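You operate a simulated robot arm through the tools that you are given. There is no shell and no other tool. Be economical: measure what you need, move in short steps, check, and stop when the job is done.

Carry out the task below with a simulated robot arm. There is one attempt and no reset: what you move stays moved.

## Task
Put one of the brown eggs from the table top in the green bowl.

It is judged by the outcome, as a careful person would: the job done as asked, and still so three seconds after it is handed in. It fails if anything else is knocked over, pushed out of place, dropped, spilled or broken.

## Robot
A 5-joint arm with a two-finger parallel gripper, fixed in place. Base frame: the origin is at the foot of the arm, x ahead of it, y to its left, z up; the work surface is at about z = 0. Lengths are in mm, angles in degrees, forces in N, time in s.
With the tool pointing down near the work surface it reaches from about 260 to 680 mm from the base axis. Its first joint turns from -66.0 to 66.0 degrees. The tool tilts only in the upright plane through the base axis and itself; it spins freely about its own axis. Payload 2.9 kg.
The tool frame sits at the grasp point between the pads (the TCP): z along the fingers, y along the line on which they close. The tips reach 30 mm beyond it. Largest opening 110 mm; finger width 20, thickness 10; the body of the gripper, 48 by 112 mm, starts 55 mm behind the TCP.
Orientation is told as [roll, pitch, yaw] about the base's x, y, z axes, in that order, counted from this pose: with the fingers straight down and closing along the base's y, the tool's x points along the base's -x, its y along +y and its z along -z.

## Interface
- The arm moves only by the tool jog_arm. Its argument "commands" is a list of rows, each a list of 7 numbers: the turn, a rotation vector about the base's x, y, z in units of 8 degrees (1.0 is 8 degrees), then the shift along the base's x, y, z in units of 20 mm (1.0 is 20 mm), then the opening in per cent of the stroke, from 0 (shut) to 100 (fully open). In form: [[wx, wy, wz, tx, ty, tz, hand], ...]. A call has 1 to 12 rows; each row shifts and turns the commanded pose from where the row before left it. A call with a number of a shift or a turn outside -1 to 1 is refused whole. Rows are played at 5 a second. More than 50 mm and 8.6 degrees between two rows, or a gripper value outside its range, and nothing of the call is played. A pose out of reach is approached as far as the arm can. The call stops where the force on the tool passes 40 N (or 10 N more than at its start, if that is more) or the arm is blocked; 0.2 s more then pass. The fingers move at their own pace (about 108 mm/s each) and stop on an object; they squeeze with about 35 N. The grip force told is the motor's: it shows also when the fingers shut on nothing. Time passes only in rows, and 0.2 s behind the last, so rows that do not move let the fingers close. It gives the time, the measured TCP pose, the force on the tool (base axes), the opening and the grip force at its end, in the units of the frame above (readings bear some noise), and new pictures: "pictures" is both (left out), scene, wrist or none.
- Cameras (640 x 400 px; columns grow to the right, rows downward): "scene" is fixed at [46.3, -481, 595]; the picture's right is [0.60, -0.80, 0.00], its down [-0.45, -0.34, -0.82] and it looks along [0.66, 0.49, -0.57] (base axes); focal length 366 px, centre (320, 200). "wrist" rides on the gripper at [-36, 0, -57] in the tool frame; the picture's right is [0.00, -1.00, 0.00], its down [0.97, 0.00, -0.24] and it looks along [0.24, 0.00, 0.97] (tool axes); focal length 218 px, centre (320, 200). There is no depth. A picture from a camera that has moved, and an enlarged one, comes with that camera's place and axes in the base frame and with its lens. The place of the scene camera against the robot may be out by one fixed shift of up to 25 mm in any direction.
- enlarge(camera, box): a new picture of the part [left, top, right, bottom] of that camera's present view, enlarged. It takes no simulated time.
- hand_in(): hands the job in; it is judged then, once.

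Work in short steps. Places have to be worked out from the pictures, the camera data and where the tool is seen: move nearer, look again, correct. Check each grasp and each placing, and mend what went wrong. You have 90 turns and 170 pictures in all, those below and enlarged ones among them. Open the gripper and draw the arm clear of the work before you hand the job in, unless the task says otherwise; then end with one line.

The tools are called as a command line: name --pt "numbers of a row" for each row, then --argument value for the rest, lists and objects as JSON in quotes. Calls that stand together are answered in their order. jog_arm: Moves the arm, as the interface text tells. Its arguments: {"type":"object","properties":{"commands":{"type":"array","items":{"type":"array","items":{"type":"number"}}},"pictures":{"type":"string","enum":["both","scene","wrist","none"]}},"required":["commands"]} The other tools are called the same way: enlarge (camera, box) takes an enlarged picture of a part of a camera's view; hand_in () hands the job in.

At the start:

```text
time: 0.0
position: [473.5, -150.2, 284.6]
tcp_rot: [0.1, -0.1, 0.0]
wrist_force: [0.0, 0.5, 0.0]
gripper_width: 109.9
finger_force: 0.1
```

scene: 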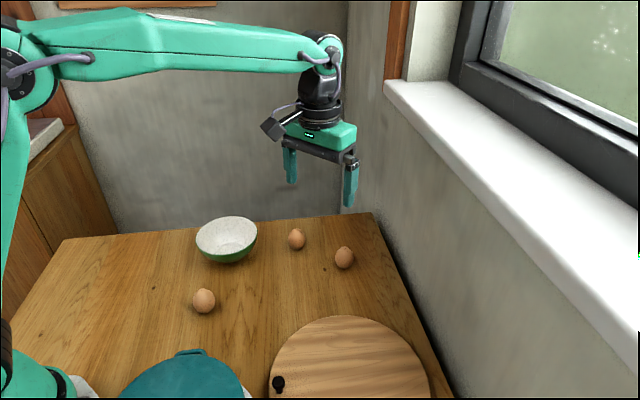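
wrist: 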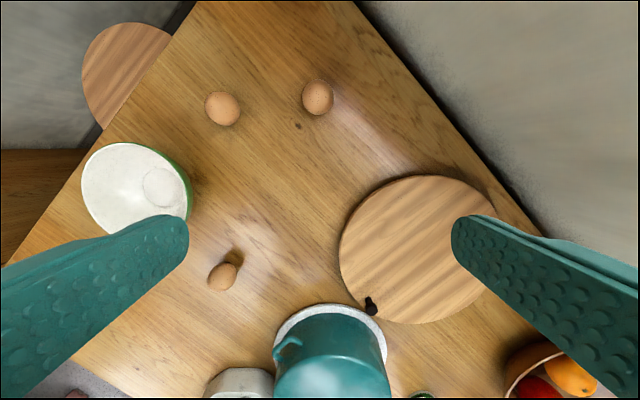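

Combining both cameras, the eggs are near (299,12), (559,-16) and (574,-147), and the bowl is near (452,106) with a rim about 145 mm across. I'll take the egg at (559,-16), so I move above it and look again.

jog_arm --pt "0 0 0 0.61 0.957 -0.8 100" --pt "0 0 0 0.61 0.957 -0.8 100" --pt "0 0 0 0.61 0.957 -0.8 100" --pt "0 0 0 0.61 0.957 -0.8 100" --pt "0 0 0 0.61 0.957 -0.8 100" --pt "0 0 0 0.61 0.957 -0.8 100" --pt "0 0 0 0.61 0.957 -0.8 100" --pt "0 0 0 0 0 0 100"

```text
time: 1.8
position: [559.8, -17.1, 171.9]
tcp_rot: [0.0, 0.1, 0.0]
wrist_force: [0.0, 0.2, 0.0]
gripper_width: 109.8
finger_force: 0.0
camera wrist: at [597.3, -17.4, 230.2], right [0.0, -1.0, 0.0], down [-0.97, 0.0, 0.24], along [-0.24, 0.0, -0.97], focal length 218 px, centre (320, 200)
```

scene: 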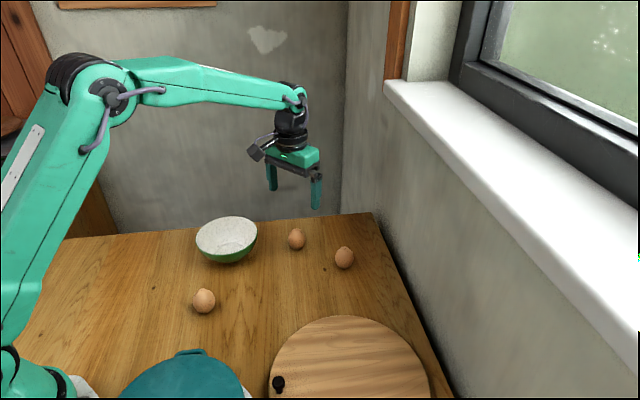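
wrist: 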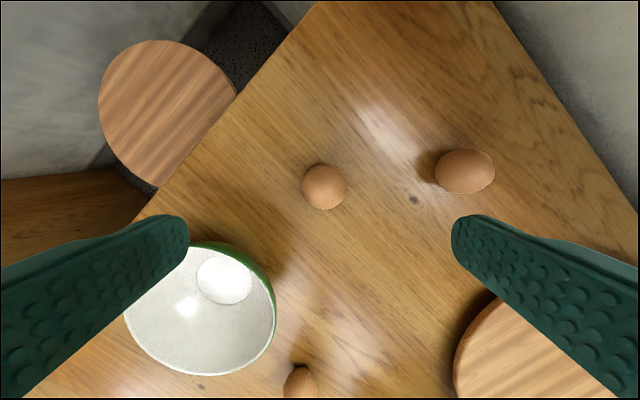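

The egg reads at about (559,-22). I centre on it in y and go down partway to check.

jog_arm --pt "0 0 0 0 -0.25 -0.8 100" --pt "0 0 0 0 0 -0.9 100" --pt "0 0 0 0 0 -0.9 100" --pt "0 0 0 0 0 -0.9 100" --pt "0 0 0 0 0 -0.9 100" --pt "0 0 0 0 0 0 100"

enlarge --camera "scene" --box '[180, 130, 380, 290]'

```text
time: 3.2
position: [559.6, -23.4, 83.4]
tcp_rot: [0.0, 0.0, 0.0]
wrist_force: [-0.2, 0.1, -0.5]
gripper_width: 110.1
finger_force: 0.1
camera wrist: at [597.5, -23.4, 141.9], right [0.0, -1.0, 0.0], down [-0.97, 0.0, 0.24], along [-0.24, 0.0, -0.97], focal length 218 px, centre (320, 200)
```

scene: 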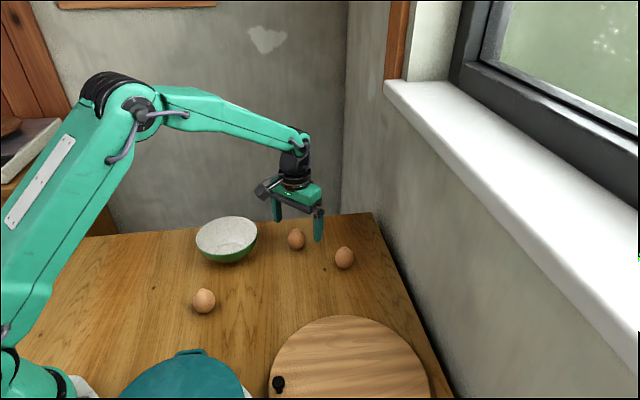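
wrist: 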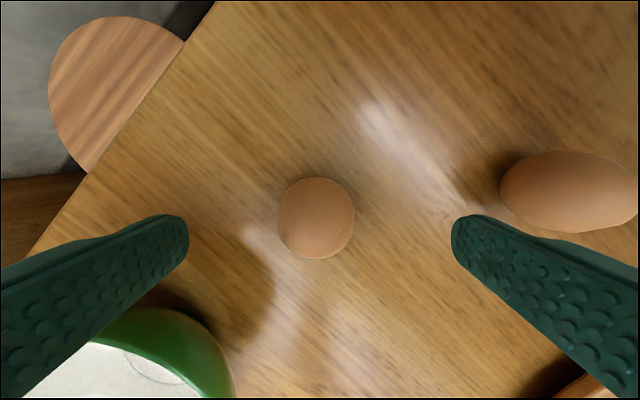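

```text
2.50 times, centred on (280, 210) of scene
camera zoom: at [46.3, -481.0, 595.0], right [0.6, -0.8, 0.0], down [-0.45, -0.34, -0.82], along [0.66, 0.49, -0.57], focal length 916 px, centre (420, 175)
```

zoom: 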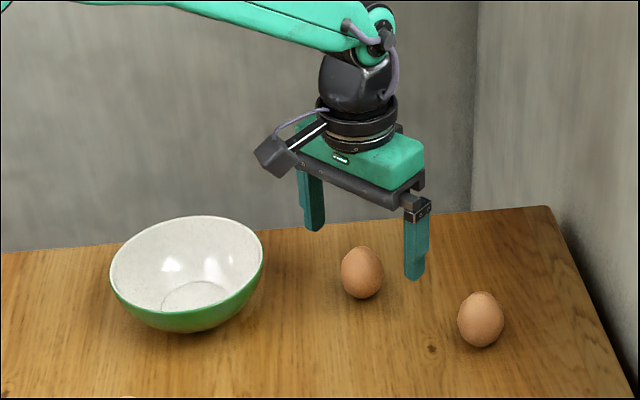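

The egg is an upright one about 43 mm wide, centred between the fingers, and both neighbours are clear. I go down to z≈35 and close.

jog_arm --pt "0 0 0 0 0.08 -0.8 100" --pt "0 0 0 0 0 -0.8 100" --pt "0 0 0 0 0 -0.8 100" --pt "0 0 0 0 0 0 100" --pt "0 0 0 0 0 0 60" --pt "0 0 0 0 0 0 45" --pt "0 0 0 0 0 0 30" --pt "0 0 0 0 0 0 30" --pt "0 0 0 0 0 0 30"

```text
time: 5.2
position: [560.3, -20.2, 35.9]
tcp_rot: [0.1, 0.0, 0.0]
wrist_force: [-1.4, -0.9, 0.1]
gripper_width: 41.8
finger_force: 11.6
camera wrist: at [598.1, -20.3, 94.7], right [0.0, -1.0, 0.0], down [-0.97, 0.0, 0.24], along [-0.24, 0.0, -0.97], focal length 218 px, centre (320, 200)
```

scene: 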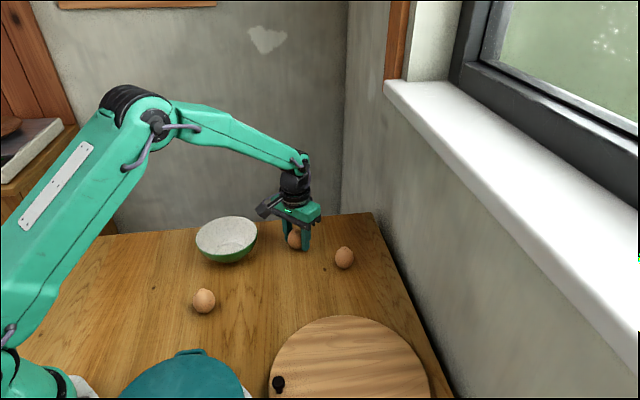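
wrist: 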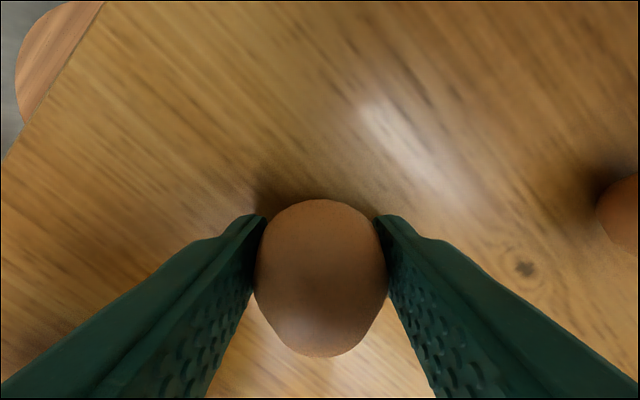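

The egg is gripped at 41.8 mm, gently at 11.6 N. I lift straight up about 120 mm and check that it holds.

jog_arm --pt "0 0 0 0 0 0 25" --pt "0 0 0 0 0 0.4 25" --pt "0 0 0 0 0 0.8 25" --pt "0 0 0 0 0 0.9 25" --pt "0 0 0 0 0 0.9 25" --pt "0 0 0 0 0 0.9 25" --pt "0 0 0 0 0 0.9 25" --pt "0 0 0 0 0 0.9 25" --pt "0 0 0 0 0 0.5 25" --pt "0 0 0 0 0 0 25"

enlarge --camera "scene" --box '[180, 130, 380, 290]'

```text
time: 7.4
position: [559.7, -20.7, 160.1]
tcp_rot: [0.0, 0.1, -0.1]
wrist_force: [-0.2, 1.0, -1.0]
gripper_width: 41.8
finger_force: 12.0
camera wrist: at [596.6, -21.2, 218.8], right [0.0, -1.0, 0.0], down [-0.97, 0.0, 0.24], along [-0.24, 0.0, -0.97], focal length 218 px, centre (320, 200)
```

scene: 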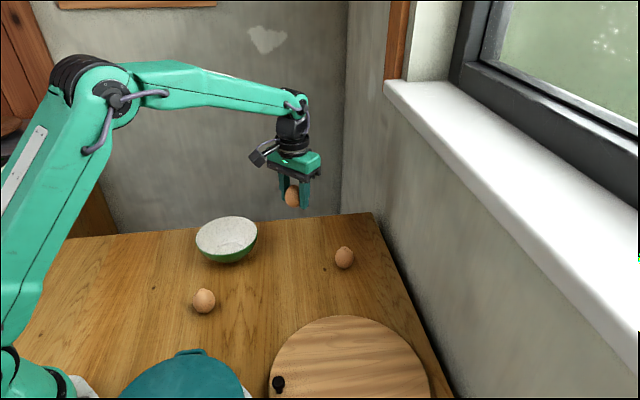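
wrist: 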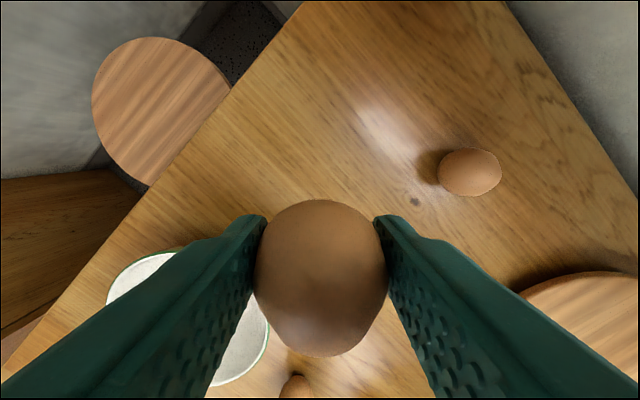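

```text
2.50 times, centred on (280, 210) of scene
camera zoom: at [46.3, -481.0, 594.9], right [0.6, -0.8, 0.0], down [-0.45, -0.34, -0.82], along [0.66, 0.49, -0.57], focal length 916 px, centre (420, 175)
```

zoom: 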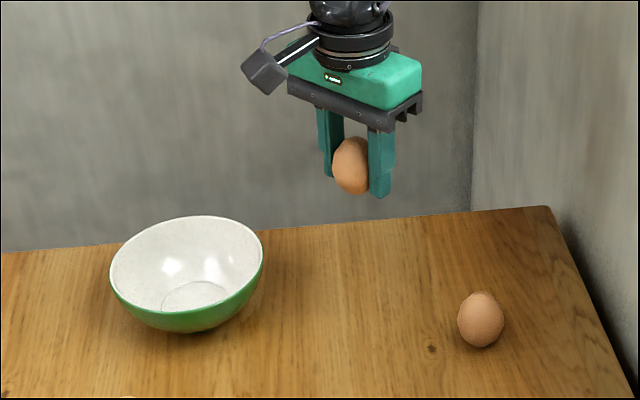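

The egg is held securely. The bowl centre works out at about (447,95), so I carry the egg over it at this height.

jog_arm --pt "0 0 0 -0.4 0.4 0 25" --pt "0 0 0 -0.75 0.77 0 25" --pt "0 0 0 -0.75 0.77 0 25" --pt "0 0 0 -0.75 0.77 0 25" --pt "0 0 0 -0.75 0.77 0 25" --pt "0 0 0 -0.75 0.77 0 25" --pt "0 0 0 -0.75 0.77 0 25" --pt "0 0 0 -0.75 0.77 0 25" --pt "0 0 0 0 0 0 25"

enlarge --camera "scene" --box '[130, 130, 330, 290]'

```text
time: 9.4
position: [444.8, 100.0, 161.5]
tcp_rot: [0.0, 0.0, 0.0]
wrist_force: [-0.8, -0.6, -1.0]
gripper_width: 41.6
finger_force: 11.7
camera wrist: at [483.2, 99.0, 219.5], right [0.0, -1.0, 0.0], down [-0.97, 0.0, 0.24], along [-0.24, 0.0, -0.97], focal length 218 px, centre (320, 200)
```

scene: 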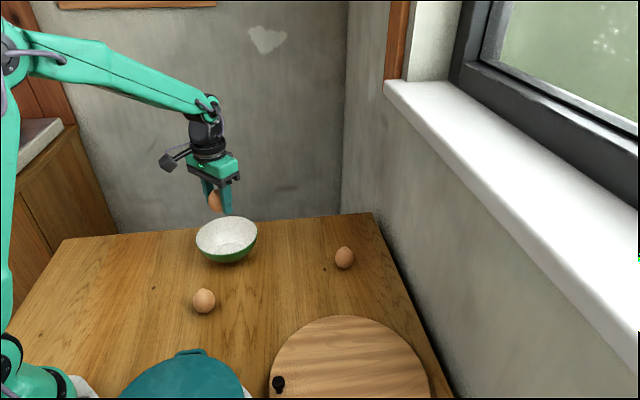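
wrist: 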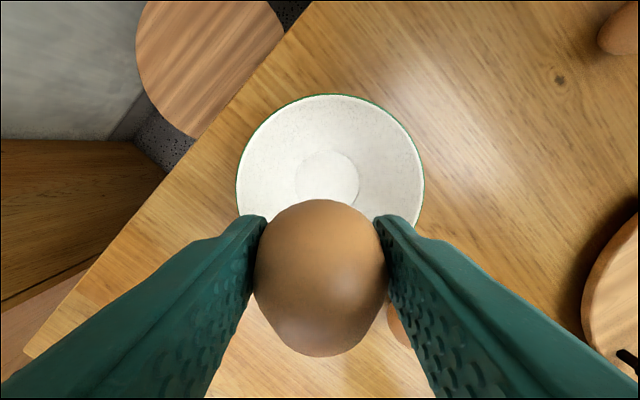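

```text
2.50 times, centred on (230, 210) of scene
camera zoom: at [46.3, -481.0, 595.0], right [0.6, -0.8, 0.0], down [-0.45, -0.34, -0.82], along [0.66, 0.49, -0.57], focal length 916 px, centre (545, 175)
```

zoom: 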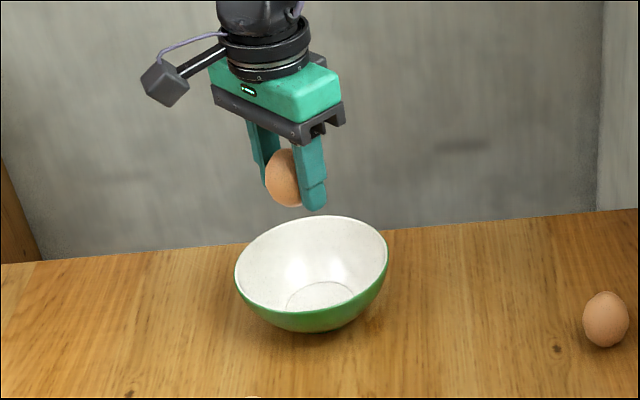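

The bowl centre now reads (451,92), so I correct by (+6,-8) mm and go down into the bowl.

jog_arm --pt "0 0 0 0.3 -0.4 0 25" --pt "0 0 0 0 0 -0.7 25" --pt "0 0 0 0 0 -0.8 25" --pt "0 0 0 0 0 -0.8 25" --pt "0 0 0 0 0 -0.8 25" --pt "0 0 0 0 0 -0.8 25" --pt "0 0 0 0 0 -0.6 25" --pt "0 0 0 0 0 -0.4 25" --pt "0 0 0 0 0 0 25"

enlarge --camera "scene" --box '[130, 130, 330, 290]'

```text
time: 11.4
position: [453.6, 86.3, 62.6]
tcp_rot: [0.1, 0.0, 0.0]
wrist_force: [0.5, -0.3, -0.3]
gripper_width: 41.8
finger_force: 11.8
camera wrist: at [492.1, 86.4, 121.5], right [0.0, -1.0, 0.0], down [-0.97, 0.0, 0.24], along [-0.24, 0.0, -0.97], focal length 218 px, centre (320, 200)
```

scene: 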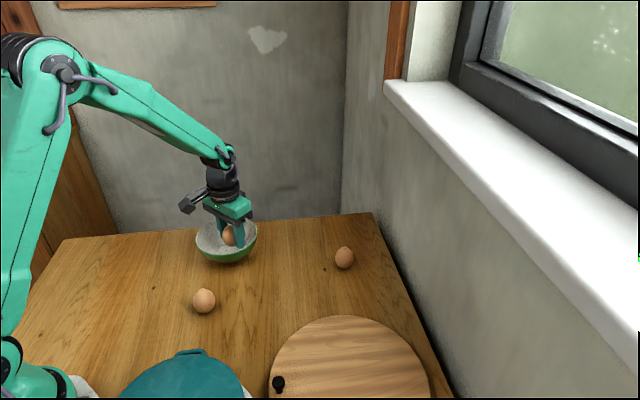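
wrist: 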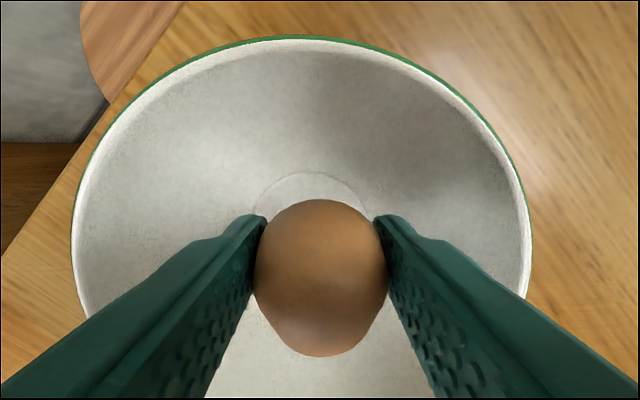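

```text
2.50 times, centred on (230, 210) of scene
camera zoom: at [46.3, -481.0, 595.0], right [0.6, -0.8, 0.0], down [-0.45, -0.34, -0.82], along [0.66, 0.49, -0.57], focal length 916 px, centre (545, 175)
```

zoom: 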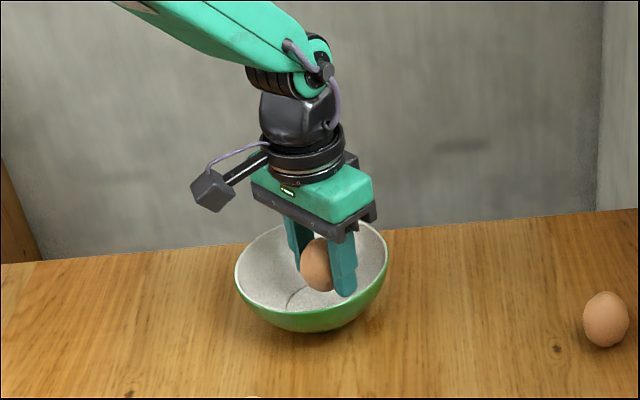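

The egg is inside the rim, and the bowl centre is about 5 mm in +y from the tool. I correct for that and lower in small steps until the egg is just at the bowl floor.

jog_arm --pt "0 0 0 -0.15 0.25 0 25" --pt "0 0 0 0 0 -0.3 25" --pt "0 0 0 0 0 -0.25 25" --pt "0 0 0 0 0 -0.15 25" --pt "0 0 0 0 0 0 25" --pictures "wrist"

enlarge --camera "scene" --box '[180, 190, 280, 270]'

```text
time: 12.6
position: [451.6, 93.2, 48.3]
tcp_rot: [-0.1, 0.0, 0.0]
wrist_force: [-0.6, 0.2, -0.9]
gripper_width: 41.9
finger_force: 12.3
camera wrist: at [489.0, 91.7, 106.3], right [0.0, -1.0, 0.0], down [-0.97, 0.0, 0.24], along [-0.24, 0.0, -0.97], focal length 218 px, centre (320, 200)
```

wrist: 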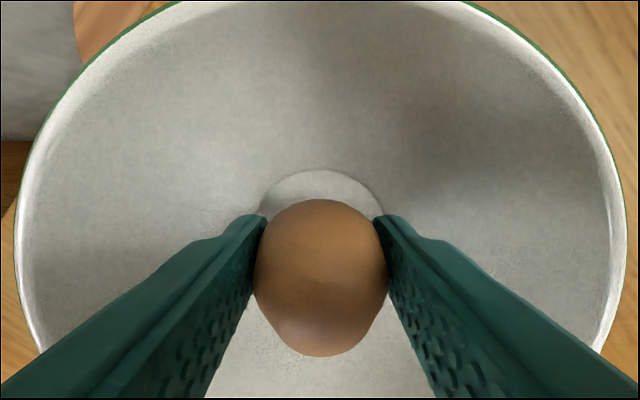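

```text
5.00 times, centred on (230, 230) of scene
camera zoom: at [46.3, -481.0, 595.0], right [0.6, -0.8, 0.0], down [-0.45, -0.34, -0.82], along [0.66, 0.49, -0.57], focal length 1833 px, centre (770, 50)
```

zoom: 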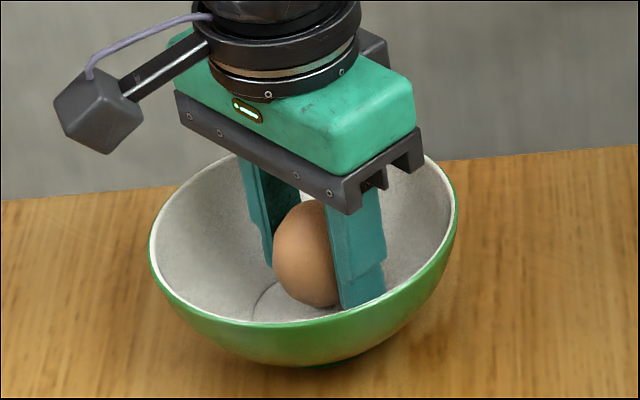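

The tool is centred with no contact yet. I lower another 4 mm and watch the force.

jog_arm --pt "0 0 0 0 0 -0.1 25" --pt "0 0 0 0 0 -0.1 25" --pt "0 0 0 0 0 0 25" --pictures "none"

```text
time: 13.4
position: [451.5, 92.2, 44.3]
tcp_rot: [0.0, 0.0, 0.0]
wrist_force: [-1.5, 1.2, 3.1]
gripper_width: 41.9
finger_force: 12.1
```

The upward force rose to about 3 N, so the egg is touching the bowl floor. I open slightly to about 53 mm so the fingers stay clear of the bowl wall, then check.

jog_arm --pt "0 0 0 0 0 0 40" --pt "0 0 0 0 0 0 44" --pt "0 0 0 0 0 0 48" --pt "0 0 0 0 0 0 48" --pictures "wrist"

enlarge --camera "scene" --box '[180, 190, 280, 270]'

```text
time: 14.4
position: [450.5, 91.3, 45.6]
tcp_rot: [-0.1, 0.0, 0.0]
wrist_force: [-5.1, 3.5, 10.6]
gripper_width: 43.8
finger_force: 0.1
camera wrist: at [488.0, 91.6, 102.6], right [0.0, -1.0, 0.0], down [-0.97, 0.0, 0.24], along [-0.24, 0.0, -0.97], focal length 218 px, centre (320, 200)
```

wrist: 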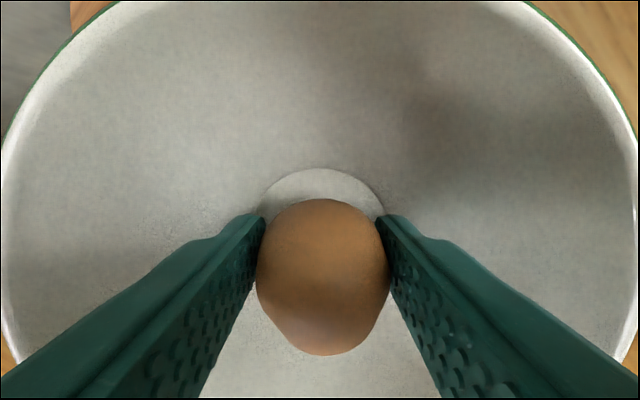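

```text
5.00 times, centred on (230, 230) of scene
camera zoom: at [46.3, -481.0, 594.9], right [0.6, -0.8, 0.0], down [-0.45, -0.34, -0.82], along [0.66, 0.49, -0.57], focal length 1833 px, centre (770, 50)
```

zoom: 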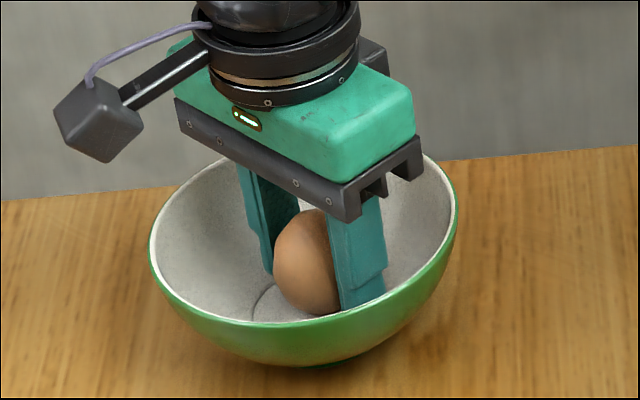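

The fingertips are touching the bowl wall at 43.8 mm, but the egg is free. I raise slowly, letting the fingers open as the bowl widens.

jog_arm --pt "0 0 0 0 0 0.15 46" --pt "0 0 0 0 0 0.2 48" --pt "0 0 0 0 0 0.25 50" --pt "0 0 0 0 0 0.25 50" --pt "0 0 0 0 0 0 50" --pictures "wrist"

enlarge --camera "scene" --box '[180, 190, 280, 270]'

```text
time: 15.6
position: [449.6, 92.1, 62.8]
tcp_rot: [0.0, 0.0, 0.0]
wrist_force: [-0.6, -1.5, 0.1]
gripper_width: 54.9
finger_force: 0.1
camera wrist: at [488.1, 92.6, 120.6], right [0.0, -1.0, 0.0], down [-0.97, 0.0, 0.24], along [-0.24, 0.0, -0.97], focal length 218 px, centre (320, 200)
```

wrist: 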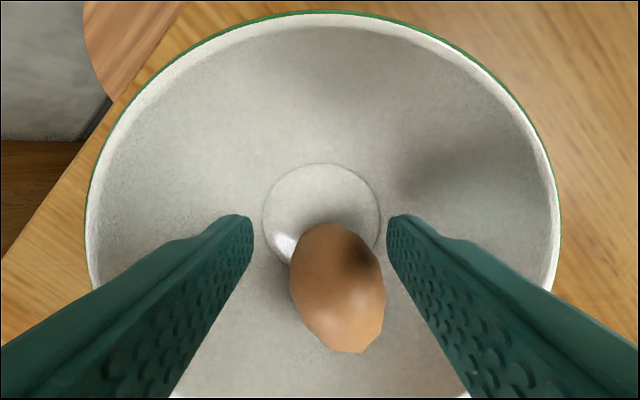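

```text
5.00 times, centred on (230, 230) of scene
camera zoom: at [46.3, -481.0, 595.0], right [0.6, -0.8, 0.0], down [-0.45, -0.34, -0.82], along [0.66, 0.49, -0.57], focal length 1833 px, centre (770, 50)
```

zoom: 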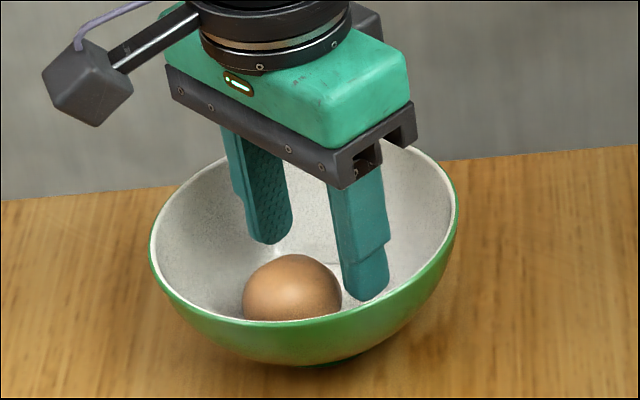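

The egg lies free in the bowl and the fingers are clear of it. I rise straight up well above the bowl.

jog_arm --pt "0 0 0 0 0 0.4 50" --pt "0 0 0 0 0 0.7 50" --pt "0 0 0 0 0 0.9 50" --pt "0 0 0 0 0 1 50" --pt "0 0 0 0 0 1 50" --pt "0 0 0 0 0 1 50" --pt "0 0 0 0 0 1 80" --pt "0 0 0 0 0 1 100" --pt "0 0 0 0 0 1 100" --pt "0 0 0 0 0 0 100" --pt "0 0 0 0 0 0 100"

```text
time: 18.0
position: [449.8, 92.7, 224.2]
tcp_rot: [-0.1, 0.0, 0.0]
wrist_force: [0.8, 0.3, -0.4]
gripper_width: 109.9
finger_force: 0.1
camera wrist: at [487.6, 91.8, 281.8], right [0.0, -1.0, 0.0], down [-0.97, 0.0, 0.24], along [-0.24, 0.0, -0.97], focal length 218 px, centre (320, 200)
```

scene: 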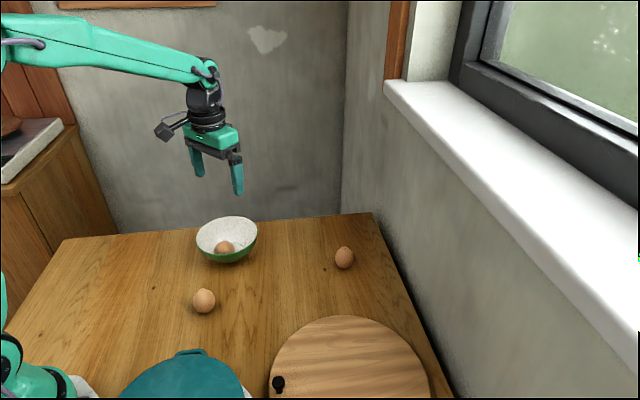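
wrist: 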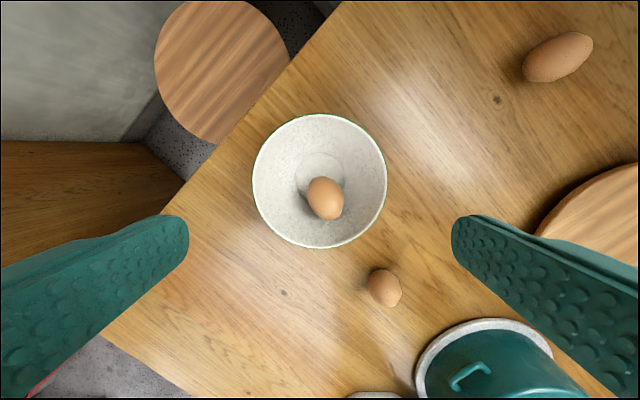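

The egg rests in the bowl, the bowl hasn't moved, the other eggs are undisturbed, and the arm is clear. I hand it in.

hand_in

```text
The job is handed in.
```

One brown egg from the table is now in the green bowl. The bowl and the other two eggs were not disturbed, and I handed the job in with the gripper open and the arm clear.
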